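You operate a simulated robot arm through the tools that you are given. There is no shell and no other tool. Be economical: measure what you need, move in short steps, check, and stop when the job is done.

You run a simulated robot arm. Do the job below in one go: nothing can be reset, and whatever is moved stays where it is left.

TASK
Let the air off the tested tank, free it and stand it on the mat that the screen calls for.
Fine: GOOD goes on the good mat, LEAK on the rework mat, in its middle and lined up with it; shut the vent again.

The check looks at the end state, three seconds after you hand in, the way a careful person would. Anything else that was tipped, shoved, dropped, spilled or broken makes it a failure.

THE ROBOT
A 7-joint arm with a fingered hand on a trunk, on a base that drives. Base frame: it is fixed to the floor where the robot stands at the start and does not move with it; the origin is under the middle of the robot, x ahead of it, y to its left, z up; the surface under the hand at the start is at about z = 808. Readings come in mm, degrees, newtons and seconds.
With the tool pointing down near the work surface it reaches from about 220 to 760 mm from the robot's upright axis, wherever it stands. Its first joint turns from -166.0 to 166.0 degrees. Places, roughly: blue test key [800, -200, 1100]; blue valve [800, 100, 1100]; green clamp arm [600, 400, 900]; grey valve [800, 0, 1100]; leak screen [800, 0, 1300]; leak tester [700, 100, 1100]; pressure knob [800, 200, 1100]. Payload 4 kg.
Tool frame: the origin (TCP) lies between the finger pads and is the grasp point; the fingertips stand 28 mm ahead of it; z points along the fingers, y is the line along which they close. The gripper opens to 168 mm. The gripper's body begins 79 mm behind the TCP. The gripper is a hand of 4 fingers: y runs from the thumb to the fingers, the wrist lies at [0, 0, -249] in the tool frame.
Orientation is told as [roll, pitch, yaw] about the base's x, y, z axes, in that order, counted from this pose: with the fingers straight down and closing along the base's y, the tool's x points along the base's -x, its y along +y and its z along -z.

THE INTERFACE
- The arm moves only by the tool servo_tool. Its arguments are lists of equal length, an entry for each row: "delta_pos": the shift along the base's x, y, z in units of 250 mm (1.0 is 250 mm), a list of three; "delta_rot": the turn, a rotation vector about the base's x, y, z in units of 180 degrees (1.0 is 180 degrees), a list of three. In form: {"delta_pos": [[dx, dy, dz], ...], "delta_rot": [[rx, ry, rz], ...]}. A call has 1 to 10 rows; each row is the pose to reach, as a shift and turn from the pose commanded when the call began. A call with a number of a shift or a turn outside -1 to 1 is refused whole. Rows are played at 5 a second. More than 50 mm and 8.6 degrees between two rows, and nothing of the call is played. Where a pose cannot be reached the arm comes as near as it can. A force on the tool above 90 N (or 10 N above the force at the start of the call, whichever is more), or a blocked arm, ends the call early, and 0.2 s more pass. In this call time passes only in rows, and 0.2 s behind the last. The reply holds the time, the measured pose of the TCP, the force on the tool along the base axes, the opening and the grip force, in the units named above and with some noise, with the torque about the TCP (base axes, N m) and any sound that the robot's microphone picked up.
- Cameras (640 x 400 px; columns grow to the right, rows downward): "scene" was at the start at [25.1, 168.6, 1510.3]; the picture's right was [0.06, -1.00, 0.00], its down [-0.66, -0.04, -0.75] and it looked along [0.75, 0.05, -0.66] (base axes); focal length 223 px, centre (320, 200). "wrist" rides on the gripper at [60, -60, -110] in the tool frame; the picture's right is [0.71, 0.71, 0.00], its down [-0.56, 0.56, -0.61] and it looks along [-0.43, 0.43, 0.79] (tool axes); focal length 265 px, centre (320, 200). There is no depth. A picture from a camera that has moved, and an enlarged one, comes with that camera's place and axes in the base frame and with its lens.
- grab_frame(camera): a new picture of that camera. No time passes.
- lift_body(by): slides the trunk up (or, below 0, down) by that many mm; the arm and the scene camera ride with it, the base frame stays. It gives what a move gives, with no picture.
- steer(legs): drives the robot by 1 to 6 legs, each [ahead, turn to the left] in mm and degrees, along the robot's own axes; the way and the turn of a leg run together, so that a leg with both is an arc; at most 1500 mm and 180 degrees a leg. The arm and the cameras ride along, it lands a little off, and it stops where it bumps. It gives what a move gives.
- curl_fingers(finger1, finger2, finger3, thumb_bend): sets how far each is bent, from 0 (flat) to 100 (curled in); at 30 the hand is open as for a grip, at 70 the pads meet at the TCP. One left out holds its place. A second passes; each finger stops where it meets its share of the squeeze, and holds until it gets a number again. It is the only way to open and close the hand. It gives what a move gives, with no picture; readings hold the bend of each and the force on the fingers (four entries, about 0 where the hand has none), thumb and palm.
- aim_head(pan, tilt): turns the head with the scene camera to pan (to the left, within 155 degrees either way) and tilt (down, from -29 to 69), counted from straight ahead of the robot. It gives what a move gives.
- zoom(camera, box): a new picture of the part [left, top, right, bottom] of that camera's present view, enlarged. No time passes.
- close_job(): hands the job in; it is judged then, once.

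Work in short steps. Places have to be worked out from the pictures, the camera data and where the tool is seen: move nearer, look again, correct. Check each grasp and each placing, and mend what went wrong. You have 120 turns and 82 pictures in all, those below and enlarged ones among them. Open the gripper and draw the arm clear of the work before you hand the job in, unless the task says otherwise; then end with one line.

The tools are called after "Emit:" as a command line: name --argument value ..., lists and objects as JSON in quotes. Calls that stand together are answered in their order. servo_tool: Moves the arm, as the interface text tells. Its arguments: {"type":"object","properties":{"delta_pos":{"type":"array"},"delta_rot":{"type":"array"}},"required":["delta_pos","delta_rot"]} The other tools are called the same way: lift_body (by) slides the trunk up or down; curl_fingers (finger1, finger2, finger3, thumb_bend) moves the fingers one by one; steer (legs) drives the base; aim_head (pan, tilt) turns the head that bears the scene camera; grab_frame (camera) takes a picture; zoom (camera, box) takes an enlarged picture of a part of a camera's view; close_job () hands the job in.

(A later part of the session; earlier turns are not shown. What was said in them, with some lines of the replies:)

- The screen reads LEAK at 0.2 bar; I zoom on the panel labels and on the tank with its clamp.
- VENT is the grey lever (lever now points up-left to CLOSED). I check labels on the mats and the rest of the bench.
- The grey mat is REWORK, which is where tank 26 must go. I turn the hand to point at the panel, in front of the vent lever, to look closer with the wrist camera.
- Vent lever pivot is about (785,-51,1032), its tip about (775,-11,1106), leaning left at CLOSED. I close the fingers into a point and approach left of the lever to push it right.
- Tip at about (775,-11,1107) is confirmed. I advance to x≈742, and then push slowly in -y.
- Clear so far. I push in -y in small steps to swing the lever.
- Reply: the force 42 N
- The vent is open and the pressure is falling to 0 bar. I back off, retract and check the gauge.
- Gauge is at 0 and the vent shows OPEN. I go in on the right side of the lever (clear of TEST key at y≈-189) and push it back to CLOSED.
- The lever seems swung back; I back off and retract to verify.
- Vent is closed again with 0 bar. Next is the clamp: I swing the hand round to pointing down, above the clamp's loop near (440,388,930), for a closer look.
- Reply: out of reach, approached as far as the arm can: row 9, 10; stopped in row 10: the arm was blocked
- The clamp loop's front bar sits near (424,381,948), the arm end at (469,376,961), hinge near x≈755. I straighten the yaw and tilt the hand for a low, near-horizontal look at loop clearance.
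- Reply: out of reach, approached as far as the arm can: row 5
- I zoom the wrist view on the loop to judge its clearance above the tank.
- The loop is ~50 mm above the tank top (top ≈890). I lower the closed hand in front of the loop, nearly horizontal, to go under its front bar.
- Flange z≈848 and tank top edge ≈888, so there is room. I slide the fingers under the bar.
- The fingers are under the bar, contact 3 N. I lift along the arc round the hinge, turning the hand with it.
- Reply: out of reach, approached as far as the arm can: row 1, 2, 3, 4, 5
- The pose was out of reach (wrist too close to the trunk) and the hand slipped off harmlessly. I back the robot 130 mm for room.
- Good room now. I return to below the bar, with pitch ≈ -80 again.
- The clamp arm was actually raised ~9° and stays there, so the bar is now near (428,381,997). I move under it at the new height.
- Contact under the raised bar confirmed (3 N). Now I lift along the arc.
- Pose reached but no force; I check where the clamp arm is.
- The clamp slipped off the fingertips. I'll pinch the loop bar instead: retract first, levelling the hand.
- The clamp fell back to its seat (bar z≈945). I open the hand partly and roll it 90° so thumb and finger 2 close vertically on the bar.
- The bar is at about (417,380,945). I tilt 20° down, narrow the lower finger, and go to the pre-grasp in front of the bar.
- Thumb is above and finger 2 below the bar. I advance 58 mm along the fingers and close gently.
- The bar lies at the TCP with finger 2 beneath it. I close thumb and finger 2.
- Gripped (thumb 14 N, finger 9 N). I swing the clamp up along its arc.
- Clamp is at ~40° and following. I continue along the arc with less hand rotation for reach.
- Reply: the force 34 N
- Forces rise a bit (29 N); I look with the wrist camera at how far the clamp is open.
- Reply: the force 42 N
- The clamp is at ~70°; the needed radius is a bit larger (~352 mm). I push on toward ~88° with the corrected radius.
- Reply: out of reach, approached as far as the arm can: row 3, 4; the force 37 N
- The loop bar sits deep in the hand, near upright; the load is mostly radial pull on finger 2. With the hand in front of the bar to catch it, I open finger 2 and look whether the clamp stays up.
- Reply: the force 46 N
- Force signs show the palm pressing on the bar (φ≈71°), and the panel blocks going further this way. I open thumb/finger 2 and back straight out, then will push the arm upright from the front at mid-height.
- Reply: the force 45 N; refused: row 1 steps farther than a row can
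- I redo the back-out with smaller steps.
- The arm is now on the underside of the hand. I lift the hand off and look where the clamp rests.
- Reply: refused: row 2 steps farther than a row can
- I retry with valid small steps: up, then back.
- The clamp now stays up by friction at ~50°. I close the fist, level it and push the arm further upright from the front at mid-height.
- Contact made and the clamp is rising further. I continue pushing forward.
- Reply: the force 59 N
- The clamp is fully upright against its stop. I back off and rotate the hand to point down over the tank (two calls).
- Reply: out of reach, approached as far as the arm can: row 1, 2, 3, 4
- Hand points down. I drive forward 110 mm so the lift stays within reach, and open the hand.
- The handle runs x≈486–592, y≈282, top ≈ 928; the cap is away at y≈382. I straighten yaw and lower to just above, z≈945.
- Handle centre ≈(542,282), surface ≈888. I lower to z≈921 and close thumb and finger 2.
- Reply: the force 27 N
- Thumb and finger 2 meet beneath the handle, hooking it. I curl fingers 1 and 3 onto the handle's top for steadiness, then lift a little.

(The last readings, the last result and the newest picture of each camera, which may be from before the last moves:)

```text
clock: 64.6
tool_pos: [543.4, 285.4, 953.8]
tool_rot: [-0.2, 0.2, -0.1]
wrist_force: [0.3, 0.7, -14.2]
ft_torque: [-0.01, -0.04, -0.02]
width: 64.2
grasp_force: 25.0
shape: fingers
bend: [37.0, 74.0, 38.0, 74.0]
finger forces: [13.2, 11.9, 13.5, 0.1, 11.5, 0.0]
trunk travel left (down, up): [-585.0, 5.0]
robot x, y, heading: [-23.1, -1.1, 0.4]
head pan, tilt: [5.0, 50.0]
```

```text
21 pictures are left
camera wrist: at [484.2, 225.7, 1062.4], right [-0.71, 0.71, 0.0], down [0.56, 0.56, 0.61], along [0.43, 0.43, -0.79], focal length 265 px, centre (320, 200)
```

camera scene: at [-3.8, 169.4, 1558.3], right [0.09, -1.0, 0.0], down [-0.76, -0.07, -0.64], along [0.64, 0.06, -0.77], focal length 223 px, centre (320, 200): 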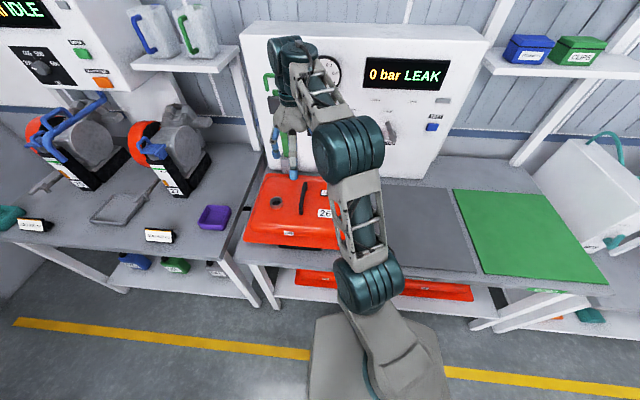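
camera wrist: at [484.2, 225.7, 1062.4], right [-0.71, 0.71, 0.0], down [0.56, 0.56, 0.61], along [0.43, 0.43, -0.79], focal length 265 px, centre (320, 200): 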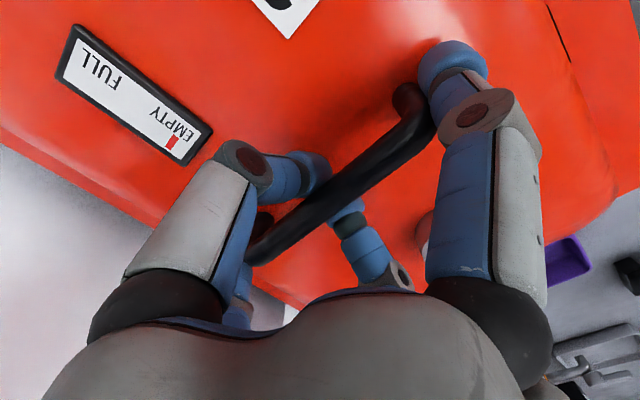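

Tank hangs level, weight ≈14 N. I lift higher and carry it to the right toward the grey mat.

Emit:
servo_tool --delta_pos '[[0, 0, 0.12], [0, 0, 0.24], [0, 0, 0.34], [0, -0.1, 0.34], [0, -0.25, 0.34], [0, -0.42, 0.34], [0, -0.6, 0.34], [0, -0.78, 0.34], [0, -0.92, 0.34], [0, -1.0, 0.34]]' --delta_rot '[[0, 0, 0], [0, 0, 0], [0, 0, 0], [0, 0, 0], [0, 0, 0], [0, 0, 0], [0, 0, 0], [0, 0, 0], [0, 0, 0], [0, 0, 0]]'

Emit:
servo_tool --delta_pos '[[0, -0.08, 0], [0, -0.22, 0], [0, -0.38, 0], [0, -0.52, 0], [0, -0.64, 0], [0, -0.72, 0], [0, -0.76, 0]]' --delta_rot '[[0, 0, 0], [0, 0, 0], [0, 0, 0], [0, 0, 0], [0, 0, 0], [0, 0, 0], [0, 0, 0]]'

Emit:
aim_head --pan -10 --tilt 55

Emit:
grab_frame --camera "scene"

```text
clock: 66.8
tool_pos: [542.4, 29.9, 1037.3]
tool_rot: [-0.2, 0.3, -0.1]
wrist_force: [0.3, 0.5, -14.0]
ft_torque: [-0.05, 0.0, 0.01]
width: 63.9
grasp_force: 24.4
shape: fingers
bend: [37.0, 74.0, 38.0, 74.0]
finger forces: [12.5, 11.6, 12.9, 0.0, 11.5, 0.0]
trunk travel left (down, up): [-585.0, 5.0]
robot x, y, heading: [-19.5, -1.2, 0.3]
head pan, tilt: [5.0, 50.0]
```

```text
clock: 68.4
tool_pos: [544.8, -157.5, 1038.8]
tool_rot: [-0.1, 0.1, 0.0]
wrist_force: [0.3, 1.2, -15.1]
ft_torque: [-0.02, -0.02, 0.02]
width: 63.6
grasp_force: 24.2
shape: fingers
bend: [37.0, 74.0, 38.0, 74.0]
finger forces: [12.4, 11.6, 13.0, 0.1, 11.6, 0.0]
trunk travel left (down, up): [-585.0, 5.0]
robot x, y, heading: [-21.5, -2.5, 0.2]
head pan, tilt: [5.0, 50.0]
```

```text
clock: 69.2
tool_pos: [544.9, -157.8, 1039.0]
tool_rot: [-0.2, 0.2, -0.1]
wrist_force: [0.5, 0.3, -15.4]
ft_torque: [-0.01, 0.0, 0.01]
width: 63.8
grasp_force: 24.4
shape: fingers
bend: [37.0, 74.0, 38.0, 74.0]
finger forces: [12.4, 11.6, 13.1, 0.1, 11.6, 0.0]
trunk travel left (down, up): [-585.0, 5.0]
robot x, y, heading: [-20.5, -3.3, 0.3]
head pan, tilt: [-10.0, 55.0]
```

```text
20 pictures are left
camera scene: at [-8.1, 149.6, 1551.8], right [-0.17, -0.99, 0.0], down [-0.81, 0.14, -0.57], along [0.56, -0.1, -0.82], focal length 223 px, centre (320, 200)
```

scene: 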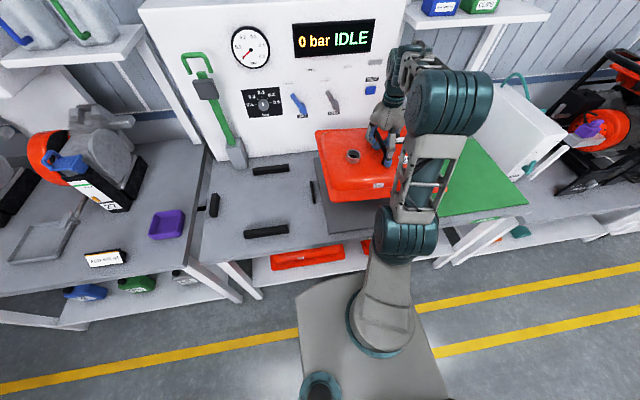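

Tank is over the mat region. I zoom to measure mat corners against the tank.

Emit:
zoom --camera "scene" --box '[295, 110, 535, 260]'

```text
2.67 times, centred on (415, 185) of scene
camera zoom: at [-8.1, 149.6, 1551.8], right [-0.17, -0.99, 0.0], down [-0.81, 0.14, -0.57], along [0.56, -0.1, -0.82], focal length 595 px, centre (67, 240)
```

zoom: 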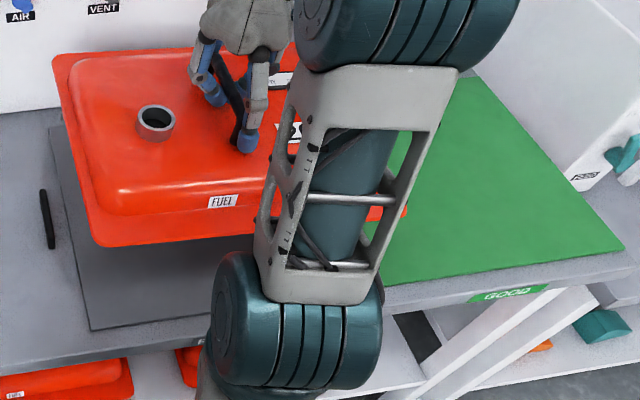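

Mat estimate: x 344–741, y −358–53, centre ≈(542,−153). I lower to ~25 mm above rest and check margins.

Emit:
servo_tool --delta_pos '[[0, 0.01, -0.12], [0, 0.016, -0.24], [0, 0.016, -0.34]]' --delta_rot '[[0, 0, 0], [0, 0, 0], [0, 0, 0]]'

Emit:
zoom --camera "scene" --box '[295, 110, 455, 235]'

Emit:
grab_frame --camera "wrist"

```text
clock: 70.0
tool_pos: [544.2, -153.1, 953.2]
tool_rot: [-0.1, 0.1, -0.1]
wrist_force: [1.3, 0.2, -14.4]
ft_torque: [-0.03, -0.04, 0.01]
width: 63.5
grasp_force: 24.2
shape: fingers
bend: [37.0, 74.0, 38.0, 74.0]
finger forces: [12.1, 11.9, 13.1, 0.0, 11.6, 0.0]
trunk travel left (down, up): [-585.0, 5.0]
robot x, y, heading: [-23.3, 0.7, 0.5]
head pan, tilt: [-10.0, 55.0]
```

```text
3.20 times, centred on (375, 172) of scene
camera zoom: at [-7.8, 149.4, 1551.9], right [-0.17, -0.99, 0.0], down [-0.81, 0.14, -0.57], along [0.56, -0.1, -0.82], focal length 714 px, centre (144, 288)
```

zoom: 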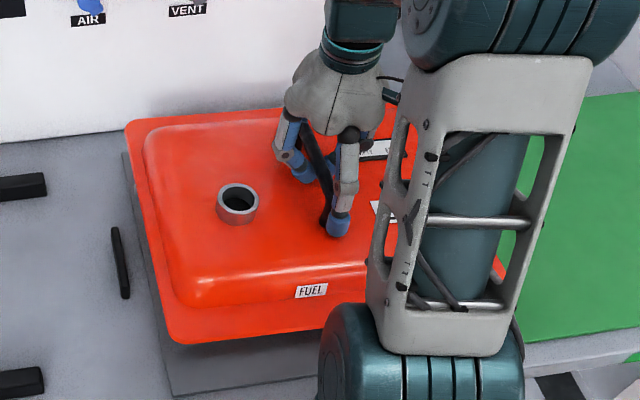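

```text
17 pictures are left
camera wrist: at [485.0, -212.4, 1062.1], right [-0.71, 0.71, 0.0], down [0.56, 0.56, 0.61], along [0.43, 0.43, -0.79], focal length 265 px, centre (320, 200)
```

wrist: 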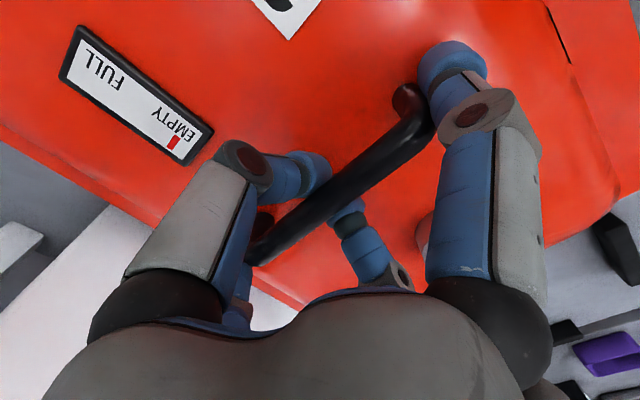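

Left margin ≈4 mm, x centre maybe 5 mm too far back. I shift x by −5 mm and lower slowly until the weight comes off.

Emit:
servo_tool --delta_pos '[[-0.01, 0, -0.03], [-0.02, 0, -0.06], [-0.02, 0, -0.08], [-0.02, 0, -0.1]]' --delta_rot '[[0, 0, 0], [0, 0, 0], [0, 0, 0], [0, 0, 0]]'

```text
clock: 71.0
tool_pos: [538.3, -153.7, 931.5]
tool_rot: [-0.3, -0.3, -0.1]
wrist_force: [-0.4, 0.5, 22.7]
ft_torque: [0.04, 0.03, 0.07]
width: 64.2
grasp_force: 13.8
shape: fingers
bend: [36.0, 74.0, 37.0, 75.0]
finger forces: [13.5, 0.1, 13.2, 0.1, 0.0, 0.0]
trunk travel left (down, up): [-585.0, 5.0]
robot x, y, heading: [-24.8, -1.1, 0.1]
head pan, tilt: [-10.0, 55.0]
```

Landed (pressing 23 N at z≈931). I relieve 2 mm and check alignment before letting go.

Emit:
servo_tool --delta_pos '[[0, 0, 0.012]]' --delta_rot '[[0, 0, 0]]'

Emit:
zoom --camera "scene" --box '[305, 120, 425, 230]'

```text
clock: 71.4
tool_pos: [539.4, -151.9, 932.4]
tool_rot: [-0.3, -0.1, -0.1]
wrist_force: [3.8, -1.3, 13.3]
ft_torque: [0.05, -0.22, 0.01]
width: 63.7
grasp_force: 12.8
shape: fingers
bend: [37.0, 74.0, 37.0, 75.0]
finger forces: [11.7, 0.0, 13.9, 0.0, 0.1, 0.0]
trunk travel left (down, up): [-585.0, 5.0]
robot x, y, heading: [-20.6, -1.4, 0.5]
head pan, tilt: [-10.0, 55.0]
```

```text
3.64 times, centred on (365, 175) of scene
camera zoom: at [-10.4, 150.1, 1551.8], right [-0.17, -0.99, 0.0], down [-0.81, 0.14, -0.57], along [0.57, -0.1, -0.82], focal length 811 px, centre (156, 291)
```

zoom: 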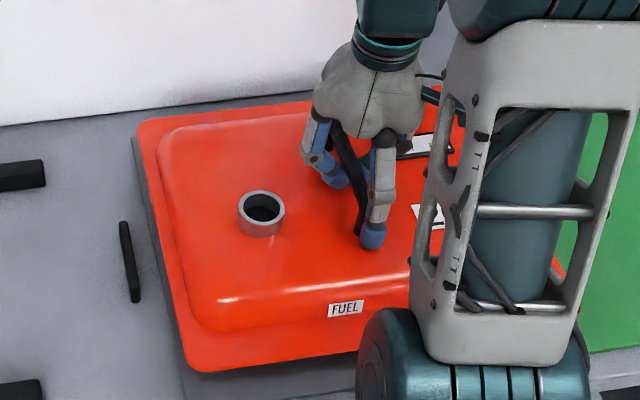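

Tank centre x ≈550 matches mat centre ≈550, left margin ≈4 mm. I release: side fingers first, then thumb and finger 2 partly, and rise.

Emit:
curl_fingers --finger1 10 --finger3 10

Emit:
curl_fingers --finger2 58 --thumb_bend 58

Emit:
servo_tool --delta_pos '[[0, 0, 0.04], [0, 0, 0.08], [0, 0, 0.12]]' --delta_rot '[[0, 0, 0], [0, 0, 0], [0, 0, 0]]'

Emit:
grab_frame --camera "wrist"

```text
clock: 72.4
tool_pos: [540.1, -152.0, 930.6]
tool_rot: [-0.2, 0.1, 0.0]
wrist_force: [-0.6, 0.3, -1.3]
ft_torque: [-0.05, -0.04, 0.01]
width: 103.5
grasp_force: 0.1
shape: fingers
bend: [10.0, 74.0, 10.0, 75.0]
finger forces: [0.0, 0.0, 0.0, 0.1, 0.0, 0.0]
trunk travel left (down, up): [-585.0, 5.0]
robot x, y, heading: [-19.2, -1.8, 0.3]
head pan, tilt: [-10.0, 55.0]
```

```text
clock: 73.4
tool_pos: [538.5, -151.9, 933.2]
tool_rot: [-0.3, -0.2, -0.1]
wrist_force: [5.2, -0.1, 24.3]
ft_torque: [-0.18, -0.28, 0.07]
width: 109.0
grasp_force: 12.9
shape: fingers
bend: [10.0, 59.0, 10.0, 59.0]
finger forces: [0.0, 9.2, 0.1, 0.0, 15.6, 0.0]
trunk travel left (down, up): [-585.0, 5.0]
robot x, y, heading: [-22.3, 1.7, 0.1]
head pan, tilt: [-10.0, 55.0]
```

```text
clock: 74.2
tool_pos: [538.8, -151.5, 961.0]
tool_rot: [-0.1, 0.2, -0.1]
wrist_force: [-0.4, 0.4, 0.8]
ft_torque: [-0.01, -0.01, -0.02]
width: 110.5
grasp_force: 0.0
shape: fingers
bend: [10.0, 57.0, 10.0, 57.0]
finger forces: [0.0, 0.1, 0.0, 0.0, 0.1, 0.0]
trunk travel left (down, up): [-585.0, 5.0]
robot x, y, heading: [-20.7, -3.2, 0.4]
head pan, tilt: [-10.0, 55.0]
```

```text
15 pictures are left
camera wrist: at [479.0, -211.3, 1069.9], right [-0.71, 0.71, 0.0], down [0.56, 0.56, 0.61], along [0.43, 0.43, -0.79], focal length 265 px, centre (320, 200)
```

wrist: 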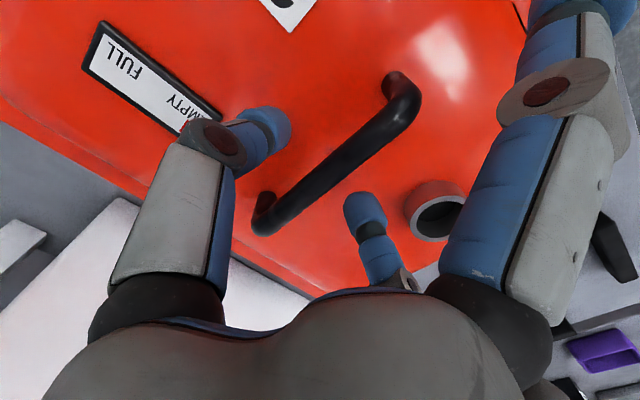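

Clear of the handle. I rise and swing the hand away to the left so the whole mat is visible.

Emit:
servo_tool --delta_pos '[[0, 0, 0.18], [0, 0, 0.36], [-0.06, 0.1, 0.42], [-0.15, 0.25, 0.42], [-0.24, 0.42, 0.42], [-0.33, 0.58, 0.42], [-0.42, 0.74, 0.42], [-0.5, 0.88, 0.42], [-0.55, 1.0, 0.42]]' --delta_rot '[[0, 0, 0], [0, 0, 0], [0, 0, 0], [0, 0, 0], [0, 0, 0], [0, 0, 0], [0, 0, 0], [0, 0, 0], [0, 0, 0]]'

Emit:
servo_tool --delta_pos '[[-0.04, 0.12, 0], [-0.08, 0.26, 0], [-0.12, 0.4, 0], [-0.16, 0.54, 0], [-0.2, 0.68, 0], [-0.2, 0.8, 0]]' --delta_rot '[[0, 0, 0], [0, 0, 0], [0, 0, 0], [0, 0, 0], [0, 0, 0], [0, 0, 0]]'

Emit:
aim_head --pan -28 --tilt 50

Emit:
grab_frame --camera "scene"

```text
clock: 76.2
tool_pos: [398.6, 98.2, 1068.4]
tool_rot: [-0.3, 0.1, -0.1]
wrist_force: [0.0, -0.1, -0.3]
ft_torque: [-0.01, 0.02, 0.01]
width: 110.7
grasp_force: 0.0
shape: fingers
bend: [10.0, 57.0, 10.0, 57.0]
finger forces: [0.0, 0.0, 0.0, 0.0, 0.0, 0.1]
trunk travel left (down, up): [-585.0, 5.0]
robot x, y, heading: [-21.4, 1.4, 0.3]
head pan, tilt: [-10.0, 55.0]
```

```text
clock: 77.6
tool_pos: [349.4, 298.9, 1066.1]
tool_rot: [-0.3, 0.1, -0.2]
wrist_force: [0.0, 0.4, 0.0]
ft_torque: [0.01, -0.05, -0.01]
width: 110.8
grasp_force: 0.0
shape: fingers
bend: [10.0, 57.0, 10.0, 57.0]
finger forces: [0.1, 0.1, 0.1, 0.1, 0.0, 0.0]
trunk travel left (down, up): [-585.0, 5.0]
robot x, y, heading: [-19.8, -2.1, 0.4]
head pan, tilt: [-10.0, 55.0]
```

```text
clock: 78.4
tool_pos: [349.4, 298.3, 1065.7]
tool_rot: [-0.2, 0.0, -0.1]
wrist_force: [0.4, 0.0, 0.0]
ft_torque: [-0.01, -0.03, -0.01]
width: 110.7
grasp_force: 0.0
shape: fingers
bend: [10.0, 57.0, 10.0, 57.0]
finger forces: [0.0, 0.0, 0.0, 0.0, 0.0, 0.1]
trunk travel left (down, up): [-585.0, 5.0]
robot x, y, heading: [-21.9, -1.2, 0.0]
head pan, tilt: [-28.0, 50.0]
```

```text
14 pictures are left
camera scene: at [-12.4, 126.4, 1558.3], right [-0.46, -0.89, 0.0], down [-0.68, 0.36, -0.64], along [0.57, -0.3, -0.77], focal length 223 px, centre (320, 200)
```

scene: 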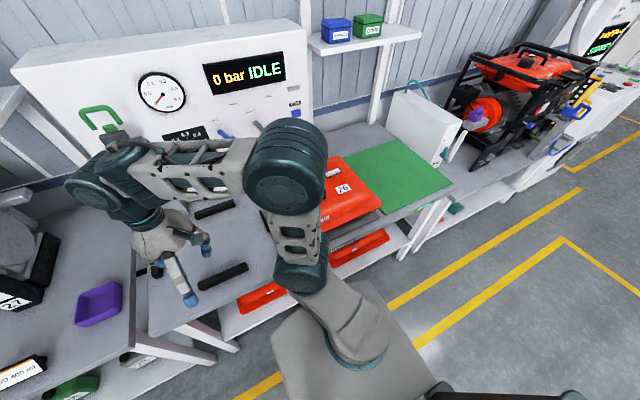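

Emit:
zoom --camera "scene" --box '[305, 140, 425, 250]'

```text
3.64 times, centred on (365, 195) of scene
camera zoom: at [-12.4, 126.4, 1558.3], right [-0.46, -0.89, 0.0], down [-0.68, 0.36, -0.64], along [0.57, -0.3, -0.77], focal length 811 px, centre (156, 218)
```

zoom: 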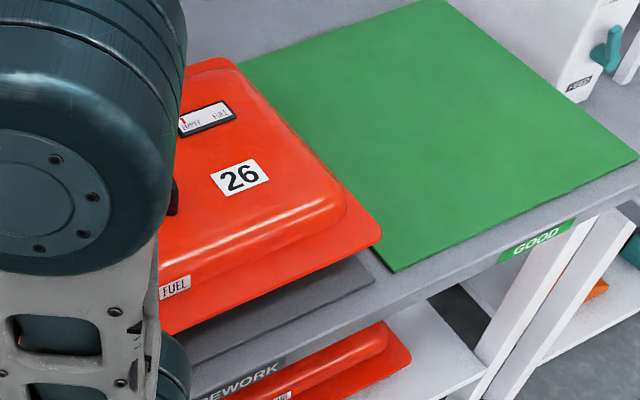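

Right-side view suggests a small overhang right; I need an unobstructed view. I drive back 350 mm so the arm doesn't hide the mat.

Emit:
steer --legs '[[-350, 0]]'

Emit:
aim_head --pan -18 --tilt 36

Emit:
grab_frame --camera "scene"

```text
clock: 80.7
tool_pos: [-10.0, 297.5, 1066.9]
tool_rot: [-0.3, 0.1, 0.2]
wrist_force: [-0.2, -0.1, 0.3]
ft_torque: [0.04, -0.05, 0.0]
width: 110.7
grasp_force: 0.0
shape: fingers
bend: [10.0, 57.0, 10.0, 57.0]
finger forces: [0.0, 0.1, 0.0, 0.0, 0.0, 0.1]
trunk travel left (down, up): [-585.0, 5.0]
robot x, y, heading: [-382.0, 0.4, 0.6]
head pan, tilt: [-28.0, 50.0]
```

```text
clock: 81.4
tool_pos: [-9.2, 298.3, 1066.4]
tool_rot: [-0.2, 0.1, 0.1]
wrist_force: [-0.3, 0.8, 1.1]
ft_torque: [0.01, -0.02, 0.04]
width: 110.6
grasp_force: 0.1
shape: fingers
bend: [10.0, 57.0, 10.0, 57.0]
finger forces: [0.0, 0.0, 0.1, 0.1, 0.0, 0.0]
trunk travel left (down, up): [-585.0, 5.0]
robot x, y, heading: [-380.5, -5.2, 0.7]
head pan, tilt: [-18.0, 36.0]
```

```text
12 pictures are left
camera scene: at [-355.4, 133.3, 1578.5], right [-0.3, -0.95, 0.0], down [-0.56, 0.18, -0.81], along [0.77, -0.24, -0.59], focal length 223 px, centre (320, 200)
```

scene: 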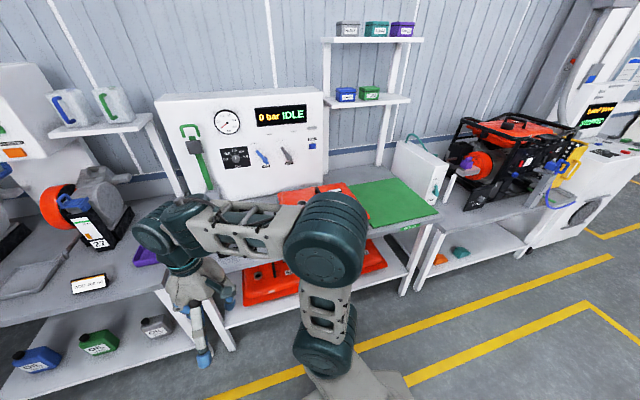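

The elbow still hides it. I turn the robot right 45° and pan the head left to look past the arm.

Emit:
steer --legs '[[0, -45]]'

Emit:
aim_head --pan 33 --tilt 38

Emit:
grab_frame --camera "scene"

```text
clock: 83.9
tool_pos: [95.6, -46.4, 1066.8]
tool_rot: [-0.2, 0.2, -44.3]
wrist_force: [0.1, 0.0, 0.0]
ft_torque: [0.01, -0.02, 0.01]
width: 110.7
grasp_force: 0.1
shape: fingers
bend: [10.0, 57.0, 10.0, 57.0]
finger forces: [0.1, 0.0, 0.1, 0.0, 0.0, 0.0]
trunk travel left (down, up): [-585.0, 5.0]
robot x, y, heading: [-380.1, -7.4, -44.0]
head pan, tilt: [-18.0, 36.0]
```

```text
clock: 85.1
tool_pos: [96.0, -46.7, 1066.5]
tool_rot: [-0.3, 0.2, -44.1]
wrist_force: [0.0, -0.1, 0.8]
ft_torque: [0.04, 0.02, 0.02]
width: 110.6
grasp_force: 0.0
shape: fingers
bend: [10.0, 57.0, 10.0, 57.0]
finger forces: [0.0, 0.1, 0.0, 0.0, 0.1, 0.0]
trunk travel left (down, up): [-585.0, 5.0]
robot x, y, heading: [-378.0, -0.5, -43.8]
head pan, tilt: [33.0, 38.0]
```

```text
11 pictures are left
camera scene: at [-222.9, 139.9, 1575.5], right [-0.19, -0.98, 0.0], down [-0.6, 0.12, -0.79], along [0.77, -0.15, -0.62], focal length 223 px, centre (320, 200)
```

scene: 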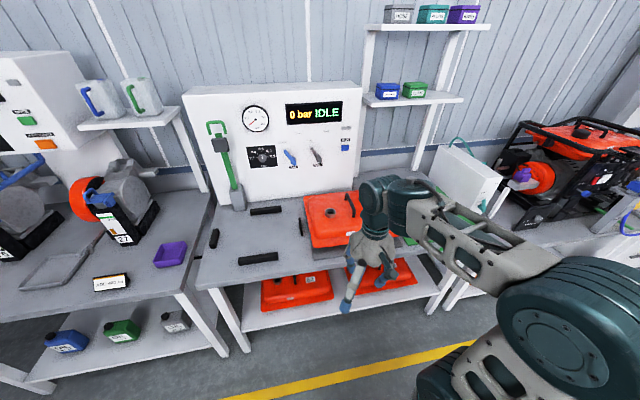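

Almost: the hand hides the right edge. I turn 35° more.

Emit:
steer --legs '[[0, -35]]'

Emit:
aim_head --pan 64 --tilt 42

Emit:
zoom --camera "scene" --box '[240, 120, 440, 245]'

```text
clock: 87.1
tool_pos: [-13.3, -308.9, 1065.1]
tool_rot: [-0.2, 0.2, -78.8]
wrist_force: [-0.2, -0.8, 0.2]
ft_torque: [-0.01, -0.01, -0.03]
width: 110.7
grasp_force: 0.1
shape: fingers
bend: [10.0, 57.0, 10.0, 57.0]
finger forces: [0.1, 0.0, 0.0, 0.0, 0.0, 0.1]
trunk travel left (down, up): [-585.0, 5.0]
robot x, y, heading: [-377.1, -1.3, -78.7]
head pan, tilt: [33.0, 38.0]
```

```text
clock: 88.1
tool_pos: [-13.4, -307.8, 1066.4]
tool_rot: [-0.2, 0.1, -78.9]
wrist_force: [0.5, 0.0, -0.2]
ft_torque: [0.02, -0.01, -0.03]
width: 110.7
grasp_force: 0.1
shape: fingers
bend: [10.0, 57.0, 10.0, 57.0]
finger forces: [0.0, 0.0, 0.1, 0.0, 0.1, 0.1]
trunk travel left (down, up): [-585.0, 5.0]
robot x, y, heading: [-381.9, -4.1, -78.7]
head pan, tilt: [64.0, 42.0]
```

```text
3.20 times, centred on (340, 182) of scene
camera zoom: at [-148.5, 67.0, 1569.6], right [-0.25, -0.97, 0.0], down [-0.65, 0.17, -0.74], along [0.72, -0.19, -0.67], focal length 714 px, centre (256, 256)
```

zoom: 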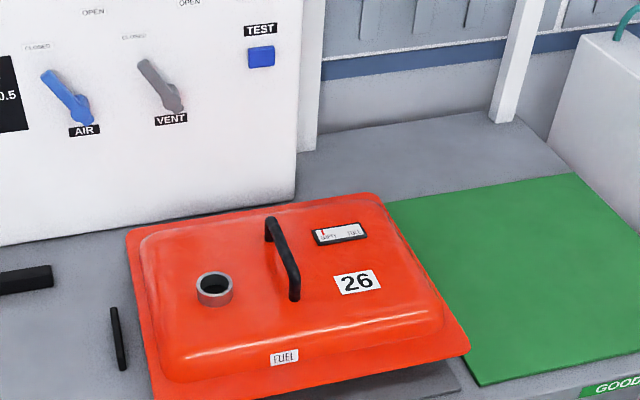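

Excellent view; one more, framed lower to include all front corners.

Emit:
zoom --camera "scene" --box '[265, 170, 405, 257]'

```text
4.57 times, centred on (335, 214) of scene
camera zoom: at [-148.5, 67.0, 1569.6], right [-0.25, -0.97, 0.0], down [-0.65, 0.17, -0.74], along [0.72, -0.19, -0.67], focal length 1019 px, centre (251, 138)
```

zoom: 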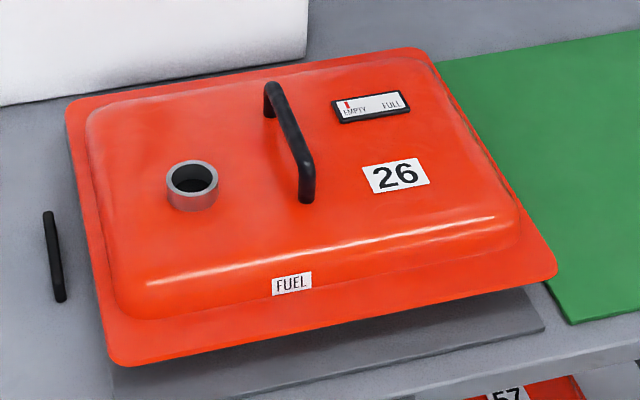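

Precise view: mat ≈400×400, centre ≈(548,−147); tank centre ≈(545,−157), i.e. ~9 mm too far right. Worth fixing: I drive back to the working place to regrasp and shift it.

Emit:
steer --legs '[[0, 78.8], [358, 0]]'

Emit:
curl_fingers --finger1 10 --finger2 52 --finger3 10 --thumb_bend 52

```text
clock: 93.8
tool_pos: [347.8, 305.1, 1066.2]
tool_rot: [-0.3, 0.2, 0.6]
wrist_force: [-0.6, -0.1, 0.8]
ft_torque: [-0.02, 0.02, -0.01]
width: 110.6
grasp_force: 0.0
shape: fingers
bend: [10.0, 57.0, 10.0, 57.0]
finger forces: [0.0, 0.0, 0.0, 0.1, 0.0, 0.1]
trunk travel left (down, up): [-585.0, 5.0]
robot x, y, heading: [-19.8, 4.5, 0.8]
head pan, tilt: [64.0, 42.0]
```

```text
clock: 94.8
tool_pos: [346.6, 305.1, 1066.3]
tool_rot: [-0.3, 0.0, 0.5]
wrist_force: [0.9, 0.1, 0.4]
ft_torque: [0.02, 0.01, -0.02]
width: 114.5
grasp_force: 0.1
shape: fingers
bend: [10.0, 52.0, 10.0, 52.0]
finger forces: [0.0, 0.0, 0.0, 0.1, 0.0, 0.0]
trunk travel left (down, up): [-585.0, 5.0]
robot x, y, heading: [-20.2, 2.6, 0.7]
head pan, tilt: [64.0, 42.0]
```

Back in place. I carry the hand over the tank handle again.

Emit:
servo_tool --delta_pos '[[0.03, -0.1, 0], [0.06, -0.25, 0], [0.1, -0.4, 0], [0.14, -0.55, 0], [0.2, -0.7, 0], [0.28, -0.85, 0], [0.36, -1.0, 0]]' --delta_rot '[[0, 0, 0], [0, 0, 0], [0, 0, 0], [0, 0, 0], [0, 0, 0], [0, 0, 0], [0, 0, -0.003]]'

Emit:
servo_tool --delta_pos '[[0.1, -0.12, 0], [0.2, -0.26, 0], [0.3, -0.4, -0.04], [0.38, -0.54, -0.1], [0.42, -0.68, -0.2], [0.42, -0.8, -0.3], [0.42, -0.832, -0.4]]' --delta_rot '[[0, 0, 0], [0, 0, 0], [0, 0, 0], [0, 0, 0], [0, 0, 0], [0, 0, 0], [0, 0, 0]]'

Emit:
grab_frame --camera "wrist"

```text
clock: 96.4
tool_pos: [440.6, 52.2, 1067.0]
tool_rot: [-0.2, 0.1, -0.1]
wrist_force: [0.0, 0.6, -0.2]
ft_torque: [-0.01, 0.0, -0.04]
width: 114.2
grasp_force: 0.0
shape: fingers
bend: [10.0, 52.0, 10.0, 52.0]
finger forces: [0.0, 0.0, 0.0, 0.1, 0.0, 0.0]
trunk travel left (down, up): [-585.0, 5.0]
robot x, y, heading: [-18.8, 0.8, 1.1]
head pan, tilt: [64.0, 42.0]
```

```text
clock: 98.0
tool_pos: [540.7, -152.8, 964.9]
tool_rot: [-0.2, 0.2, 0.1]
wrist_force: [0.0, -0.4, 0.1]
ft_torque: [0.0, 0.02, -0.01]
width: 114.5
grasp_force: 0.1
shape: fingers
bend: [10.0, 52.0, 10.0, 52.0]
finger forces: [0.0, 0.0, 0.0, 0.1, 0.0, 0.0]
trunk travel left (down, up): [-585.0, 5.0]
robot x, y, heading: [-21.2, 0.8, 0.7]
head pan, tilt: [64.0, 42.0]
```

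```text
8 pictures are left
camera wrist: at [481.2, -212.7, 1074.1], right [-0.71, 0.71, 0.0], down [0.56, 0.56, 0.61], along [0.43, 0.43, -0.79], focal length 265 px, centre (320, 200)
```

wrist: 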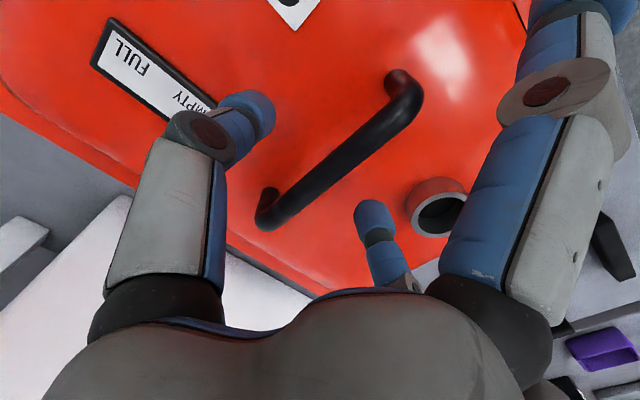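

Handle sits between the fingers. I lower and hook under it, then add the side fingers after a tiny lift.

Emit:
servo_tool --delta_pos '[[0, 0, -0.06], [0, 0, -0.125]]' --delta_rot '[[0, 0, 0], [0, 0, 0]]'

Emit:
curl_fingers --finger2 80 --thumb_bend 80

Emit:
servo_tool --delta_pos '[[0, 0, 0.015], [0, 0, 0.03]]' --delta_rot '[[0, 0, 0], [0, 0, 0]]'

Emit:
curl_fingers --finger1 62 --finger3 62

```text
clock: 98.6
tool_pos: [539.5, -152.0, 935.2]
tool_rot: [-0.3, 0.1, 0.1]
wrist_force: [0.2, 0.6, 0.7]
ft_torque: [-0.07, 0.01, 0.02]
width: 114.6
grasp_force: 0.8
shape: fingers
bend: [10.0, 52.0, 10.0, 52.0]
finger forces: [0.1, 0.0, 0.0, 0.1, 1.5, 0.1]
trunk travel left (down, up): [-585.0, 5.0]
robot x, y, heading: [-21.7, 3.2, 1.3]
head pan, tilt: [64.0, 42.0]
```

```text
clock: 99.6
tool_pos: [540.3, -152.6, 934.6]
tool_rot: [-0.3, 0.2, 0.1]
wrist_force: [-0.8, 0.1, -6.0]
ft_torque: [-0.01, -0.04, -0.02]
width: 104.1
grasp_force: 0.1
shape: fingers
bend: [10.0, 73.0, 10.0, 75.0]
finger forces: [0.0, 0.1, 0.0, 0.1, 0.0, 0.1]
trunk travel left (down, up): [-585.0, 5.0]
robot x, y, heading: [-17.7, -3.1, 0.9]
head pan, tilt: [64.0, 42.0]
```

```text
clock: 100.2
tool_pos: [541.6, -153.9, 943.2]
tool_rot: [-0.2, 0.2, 0.0]
wrist_force: [-0.3, -0.1, -14.5]
ft_torque: [-0.07, 0.0, 0.0]
width: 104.3
grasp_force: 11.6
shape: fingers
bend: [10.0, 73.0, 10.0, 74.0]
finger forces: [0.0, 11.2, 0.1, 0.0, 11.3, 0.0]
trunk travel left (down, up): [-585.0, 5.0]
robot x, y, heading: [-18.8, -2.2, 1.0]
head pan, tilt: [64.0, 42.0]
```

```text
clock: 101.2
tool_pos: [542.5, -152.9, 942.0]
tool_rot: [-0.1, 0.1, 0.0]
wrist_force: [0.5, 0.3, -15.2]
ft_torque: [-0.03, 0.0, 0.01]
width: 63.7
grasp_force: 24.3
shape: fingers
bend: [37.0, 73.0, 38.0, 74.0]
finger forces: [12.8, 11.9, 13.3, 0.1, 11.0, 0.1]
trunk travel left (down, up): [-585.0, 5.0]
robot x, y, heading: [-21.9, -2.0, 1.1]
head pan, tilt: [64.0, 42.0]
```

Hanging freely. I raise 6 mm, shift +9 mm in y and +3 mm in x with +0.6° yaw, and set it down.

Emit:
servo_tool --delta_pos '[[0, 0, 0.024], [0.006, 0.018, 0.024], [0.012, 0.037, 0.024], [0.012, 0.037, 0.024], [0.012, 0.037, 0.0], [0.012, 0.037, -0.02], [0.012, 0.037, -0.035]]' --delta_rot '[[0, 0, 0], [0, 0, 0.002], [0, 0, 0.0033], [0, 0, 0.0033], [0, 0, 0.0033], [0, 0, 0.0033], [0, 0, 0.0033]]'

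```text
clock: 102.8
tool_pos: [544.0, -145.0, 934.3]
tool_rot: [-0.3, -0.1, 0.6]
wrist_force: [1.8, 0.0, 0.9]
ft_torque: [-0.08, 0.25, 0.03]
width: 63.6
grasp_force: 18.1
shape: fingers
bend: [37.0, 73.0, 38.0, 74.0]
finger forces: [12.8, 10.2, 13.3, 0.0, 0.0, 0.0]
trunk travel left (down, up): [-585.0, 5.0]
robot x, y, heading: [-20.2, 1.6, 1.0]
head pan, tilt: [64.0, 42.0]
```

Landed with the weight off. I release as before and rise.

Emit:
curl_fingers --finger1 10 --finger3 10

Emit:
curl_fingers --finger2 58 --thumb_bend 58

Emit:
servo_tool --delta_pos '[[0, 0, 0.05], [0, 0, 0.1], [0, 0, 0.15]]' --delta_rot '[[0, 0, 0], [0, 0, 0], [0, 0, 0]]'

Emit:
grab_frame --camera "wrist"

```text
clock: 103.8
tool_pos: [543.6, -143.6, 933.9]
tool_rot: [-0.3, 0.1, 0.6]
wrist_force: [2.1, -0.2, -1.6]
ft_torque: [0.0, -0.04, 0.01]
width: 103.9
grasp_force: 0.1
shape: fingers
bend: [10.0, 73.0, 10.0, 75.0]
finger forces: [0.0, 0.0, 0.1, 0.1, 0.0, 0.0]
trunk travel left (down, up): [-585.0, 5.0]
robot x, y, heading: [-18.5, 0.6, 0.8]
head pan, tilt: [64.0, 42.0]
```

```text
clock: 104.8
tool_pos: [542.6, -143.3, 933.9]
tool_rot: [-0.2, 0.1, 0.6]
wrist_force: [-0.2, 0.1, 1.1]
ft_torque: [-0.07, 0.0, -0.03]
width: 110.2
grasp_force: 1.3
shape: fingers
bend: [10.0, 57.0, 10.0, 58.0]
finger forces: [0.0, 0.1, 0.0, 0.0, 2.5, 0.0]
trunk travel left (down, up): [-585.0, 5.0]
robot x, y, heading: [-19.7, -0.4, 0.9]
head pan, tilt: [64.0, 42.0]
```

```text
clock: 105.6
tool_pos: [542.5, -146.2, 969.9]
tool_rot: [-0.2, 0.2, 0.5]
wrist_force: [0.2, 0.1, 0.2]
ft_torque: [-0.05, 0.0, -0.02]
width: 110.6
grasp_force: 0.0
shape: fingers
bend: [10.0, 57.0, 10.0, 57.0]
finger forces: [0.1, 0.1, 0.0, 0.1, 0.0, 0.1]
trunk travel left (down, up): [-585.0, 5.0]
robot x, y, heading: [-21.4, 4.1, 0.8]
head pan, tilt: [64.0, 42.0]
```

```text
7 pictures are left
camera wrist: at [484.3, -205.0, 1080.2], right [-0.71, 0.7, 0.0], down [0.55, 0.57, 0.61], along [0.43, 0.44, -0.79], focal length 265 px, centre (320, 200)
```

wrist: 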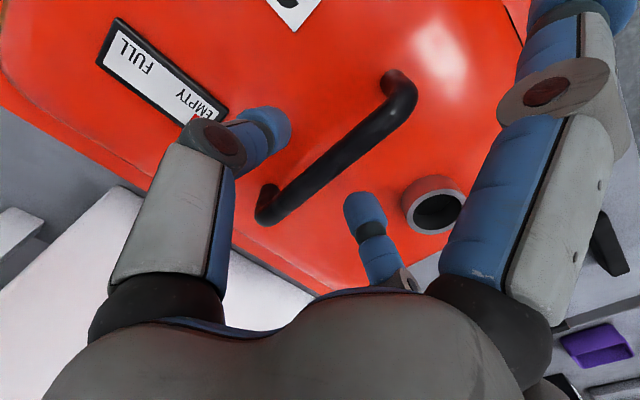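

Free of the handle again. I rise, swing left, back away and turn as before to verify.

Emit:
servo_tool --delta_pos '[[0, 0, 0.18], [0, 0, 0.36], [-0.06, 0.1, 0.42], [-0.15, 0.25, 0.42], [-0.24, 0.42, 0.42], [-0.33, 0.58, 0.42], [-0.42, 0.74, 0.42], [-0.5, 0.88, 0.42], [-0.55, 1.0, 0.42]]' --delta_rot '[[0, 0, 0], [0, 0, 0], [0, 0, 0], [0, 0, 0], [0, 0, 0], [0, 0, 0], [0, 0, 0], [0, 0, 0], [0, 0, 0]]'

Emit:
servo_tool --delta_pos '[[-0.04, 0.12, 0], [-0.08, 0.26, 0], [-0.12, 0.4, 0], [-0.16, 0.54, 0], [-0.2, 0.68, 0], [-0.2, 0.8, 0]]' --delta_rot '[[0, 0, 0], [0, 0, 0], [0, 0, 0], [0, 0, 0], [0, 0, 0], [0, 0, 0]]'

Emit:
steer --legs '[[-355, 0], [0, -79.5]]'

Emit:
zoom --camera "scene" --box '[265, 170, 405, 257]'

```text
clock: 107.6
tool_pos: [409.6, 104.5, 1077.8]
tool_rot: [-0.3, 0.0, 0.6]
wrist_force: [-0.1, -0.5, -0.4]
ft_torque: [-0.04, -0.01, 0.02]
width: 110.7
grasp_force: 0.1
shape: fingers
bend: [10.0, 57.0, 10.0, 57.0]
finger forces: [0.0, 0.1, 0.0, 0.0, 0.0, 0.1]
trunk travel left (down, up): [-585.0, 5.0]
robot x, y, heading: [-22.9, 4.4, 0.9]
head pan, tilt: [64.0, 42.0]
```

```text
clock: 109.0
tool_pos: [357.1, 309.7, 1075.5]
tool_rot: [-0.4, 0.1, 0.6]
wrist_force: [-0.1, 0.4, 0.0]
ft_torque: [-0.01, 0.0, -0.02]
width: 110.8
grasp_force: 0.1
shape: fingers
bend: [10.0, 57.0, 10.0, 57.0]
finger forces: [0.0, 0.0, 0.0, 0.1, 0.0, 0.1]
trunk travel left (down, up): [-585.0, 5.0]
robot x, y, heading: [-20.1, 2.5, 1.2]
head pan, tilt: [64.0, 42.0]
```

```text
clock: 114.7
tool_pos: [-9.8, -339.2, 1075.2]
tool_rot: [-0.2, 0.0, -82.0]
wrist_force: [0.1, 0.3, 0.4]
ft_torque: [0.02, -0.03, 0.01]
width: 110.6
grasp_force: 0.0
shape: fingers
bend: [10.0, 57.0, 10.0, 57.0]
finger forces: [0.1, 0.0, 0.0, 0.0, 0.0, 0.1]
trunk travel left (down, up): [-585.0, 5.0]
robot x, y, heading: [-363.2, -4.2, -81.7]
head pan, tilt: [64.0, 42.0]
```

```text
4.57 times, centred on (335, 214) of scene
camera zoom: at [-129.4, 55.3, 1569.6], right [-0.3, -0.95, 0.0], down [-0.64, 0.2, -0.74], along [0.71, -0.22, -0.67], focal length 1019 px, centre (251, 138)
```

zoom: 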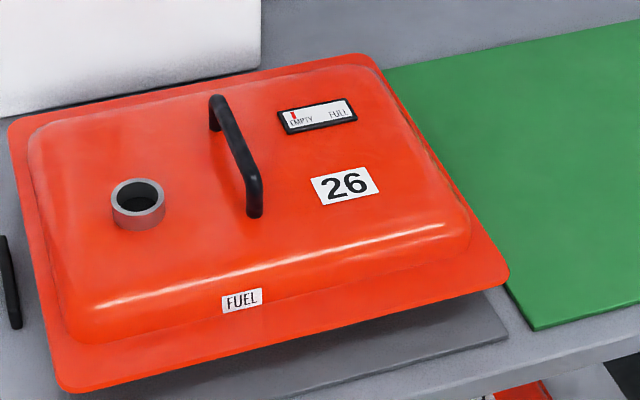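

Offset is now only a few mm and the tank is square to the mat. I open the hand and take one overall picture to confirm vent, clamp and surroundings.

Emit:
curl_fingers --finger1 30 --finger2 30 --finger3 30 --thumb_bend 30

Emit:
grab_frame --camera "scene"

Emit:
zoom --camera "scene" --box '[200, 90, 400, 270]'

```text
clock: 115.7
tool_pos: [-8.8, -338.0, 1076.2]
tool_rot: [-0.3, 0.1, -81.9]
wrist_force: [0.2, 0.7, 0.4]
ft_torque: [-0.03, -0.02, 0.0]
width: 117.5
grasp_force: 0.1
shape: fingers
bend: [30.0, 30.0, 30.0, 30.0]
finger forces: [0.1, 0.0, 0.0, 0.1, 0.1, 0.0]
trunk travel left (down, up): [-585.0, 5.0]
robot x, y, heading: [-367.3, -3.0, -81.5]
head pan, tilt: [64.0, 42.0]
```

```text
5 pictures are left
camera scene: at [-129.2, 55.4, 1569.5], right [-0.3, -0.95, 0.0], down [-0.64, 0.2, -0.74], along [0.71, -0.22, -0.67], focal length 223 px, centre (320, 200)
```

scene: 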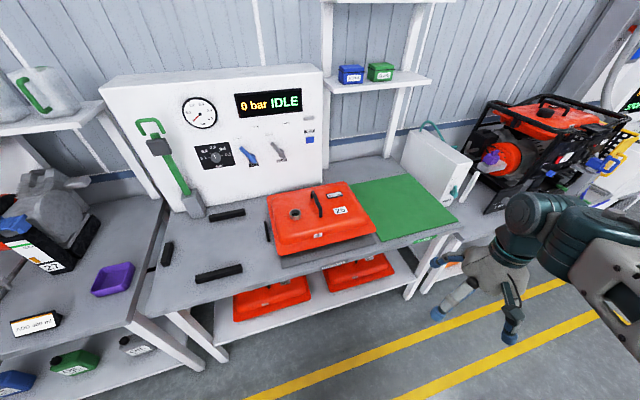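

```text
2.22 times, centred on (300, 180) of scene
camera zoom: at [-129.2, 55.4, 1569.5], right [-0.3, -0.95, 0.0], down [-0.64, 0.2, -0.74], along [0.71, -0.22, -0.67], focal length 496 px, centre (364, 244)
```

zoom: 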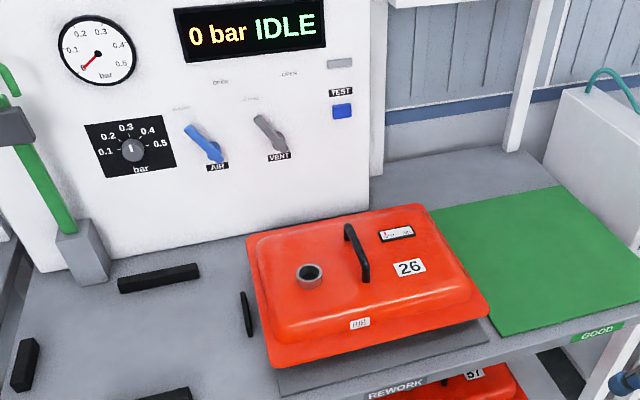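

The tank stands on the REWORK mat, square and within a few mm of the middle. The vent is closed at 0 bar, the clamp is up, nothing else has moved and the hand is open and clear. I hand in.

Emit:
close_job

```text
The job is handed in.
```

I vented tank 26 (LEAK) to 0 bar, unclamped it and stood it on the REWORK mat, square and about 5–7 mm right of its middle by my measurements. The vent is shut again, and I saw nothing else moved or tipped.
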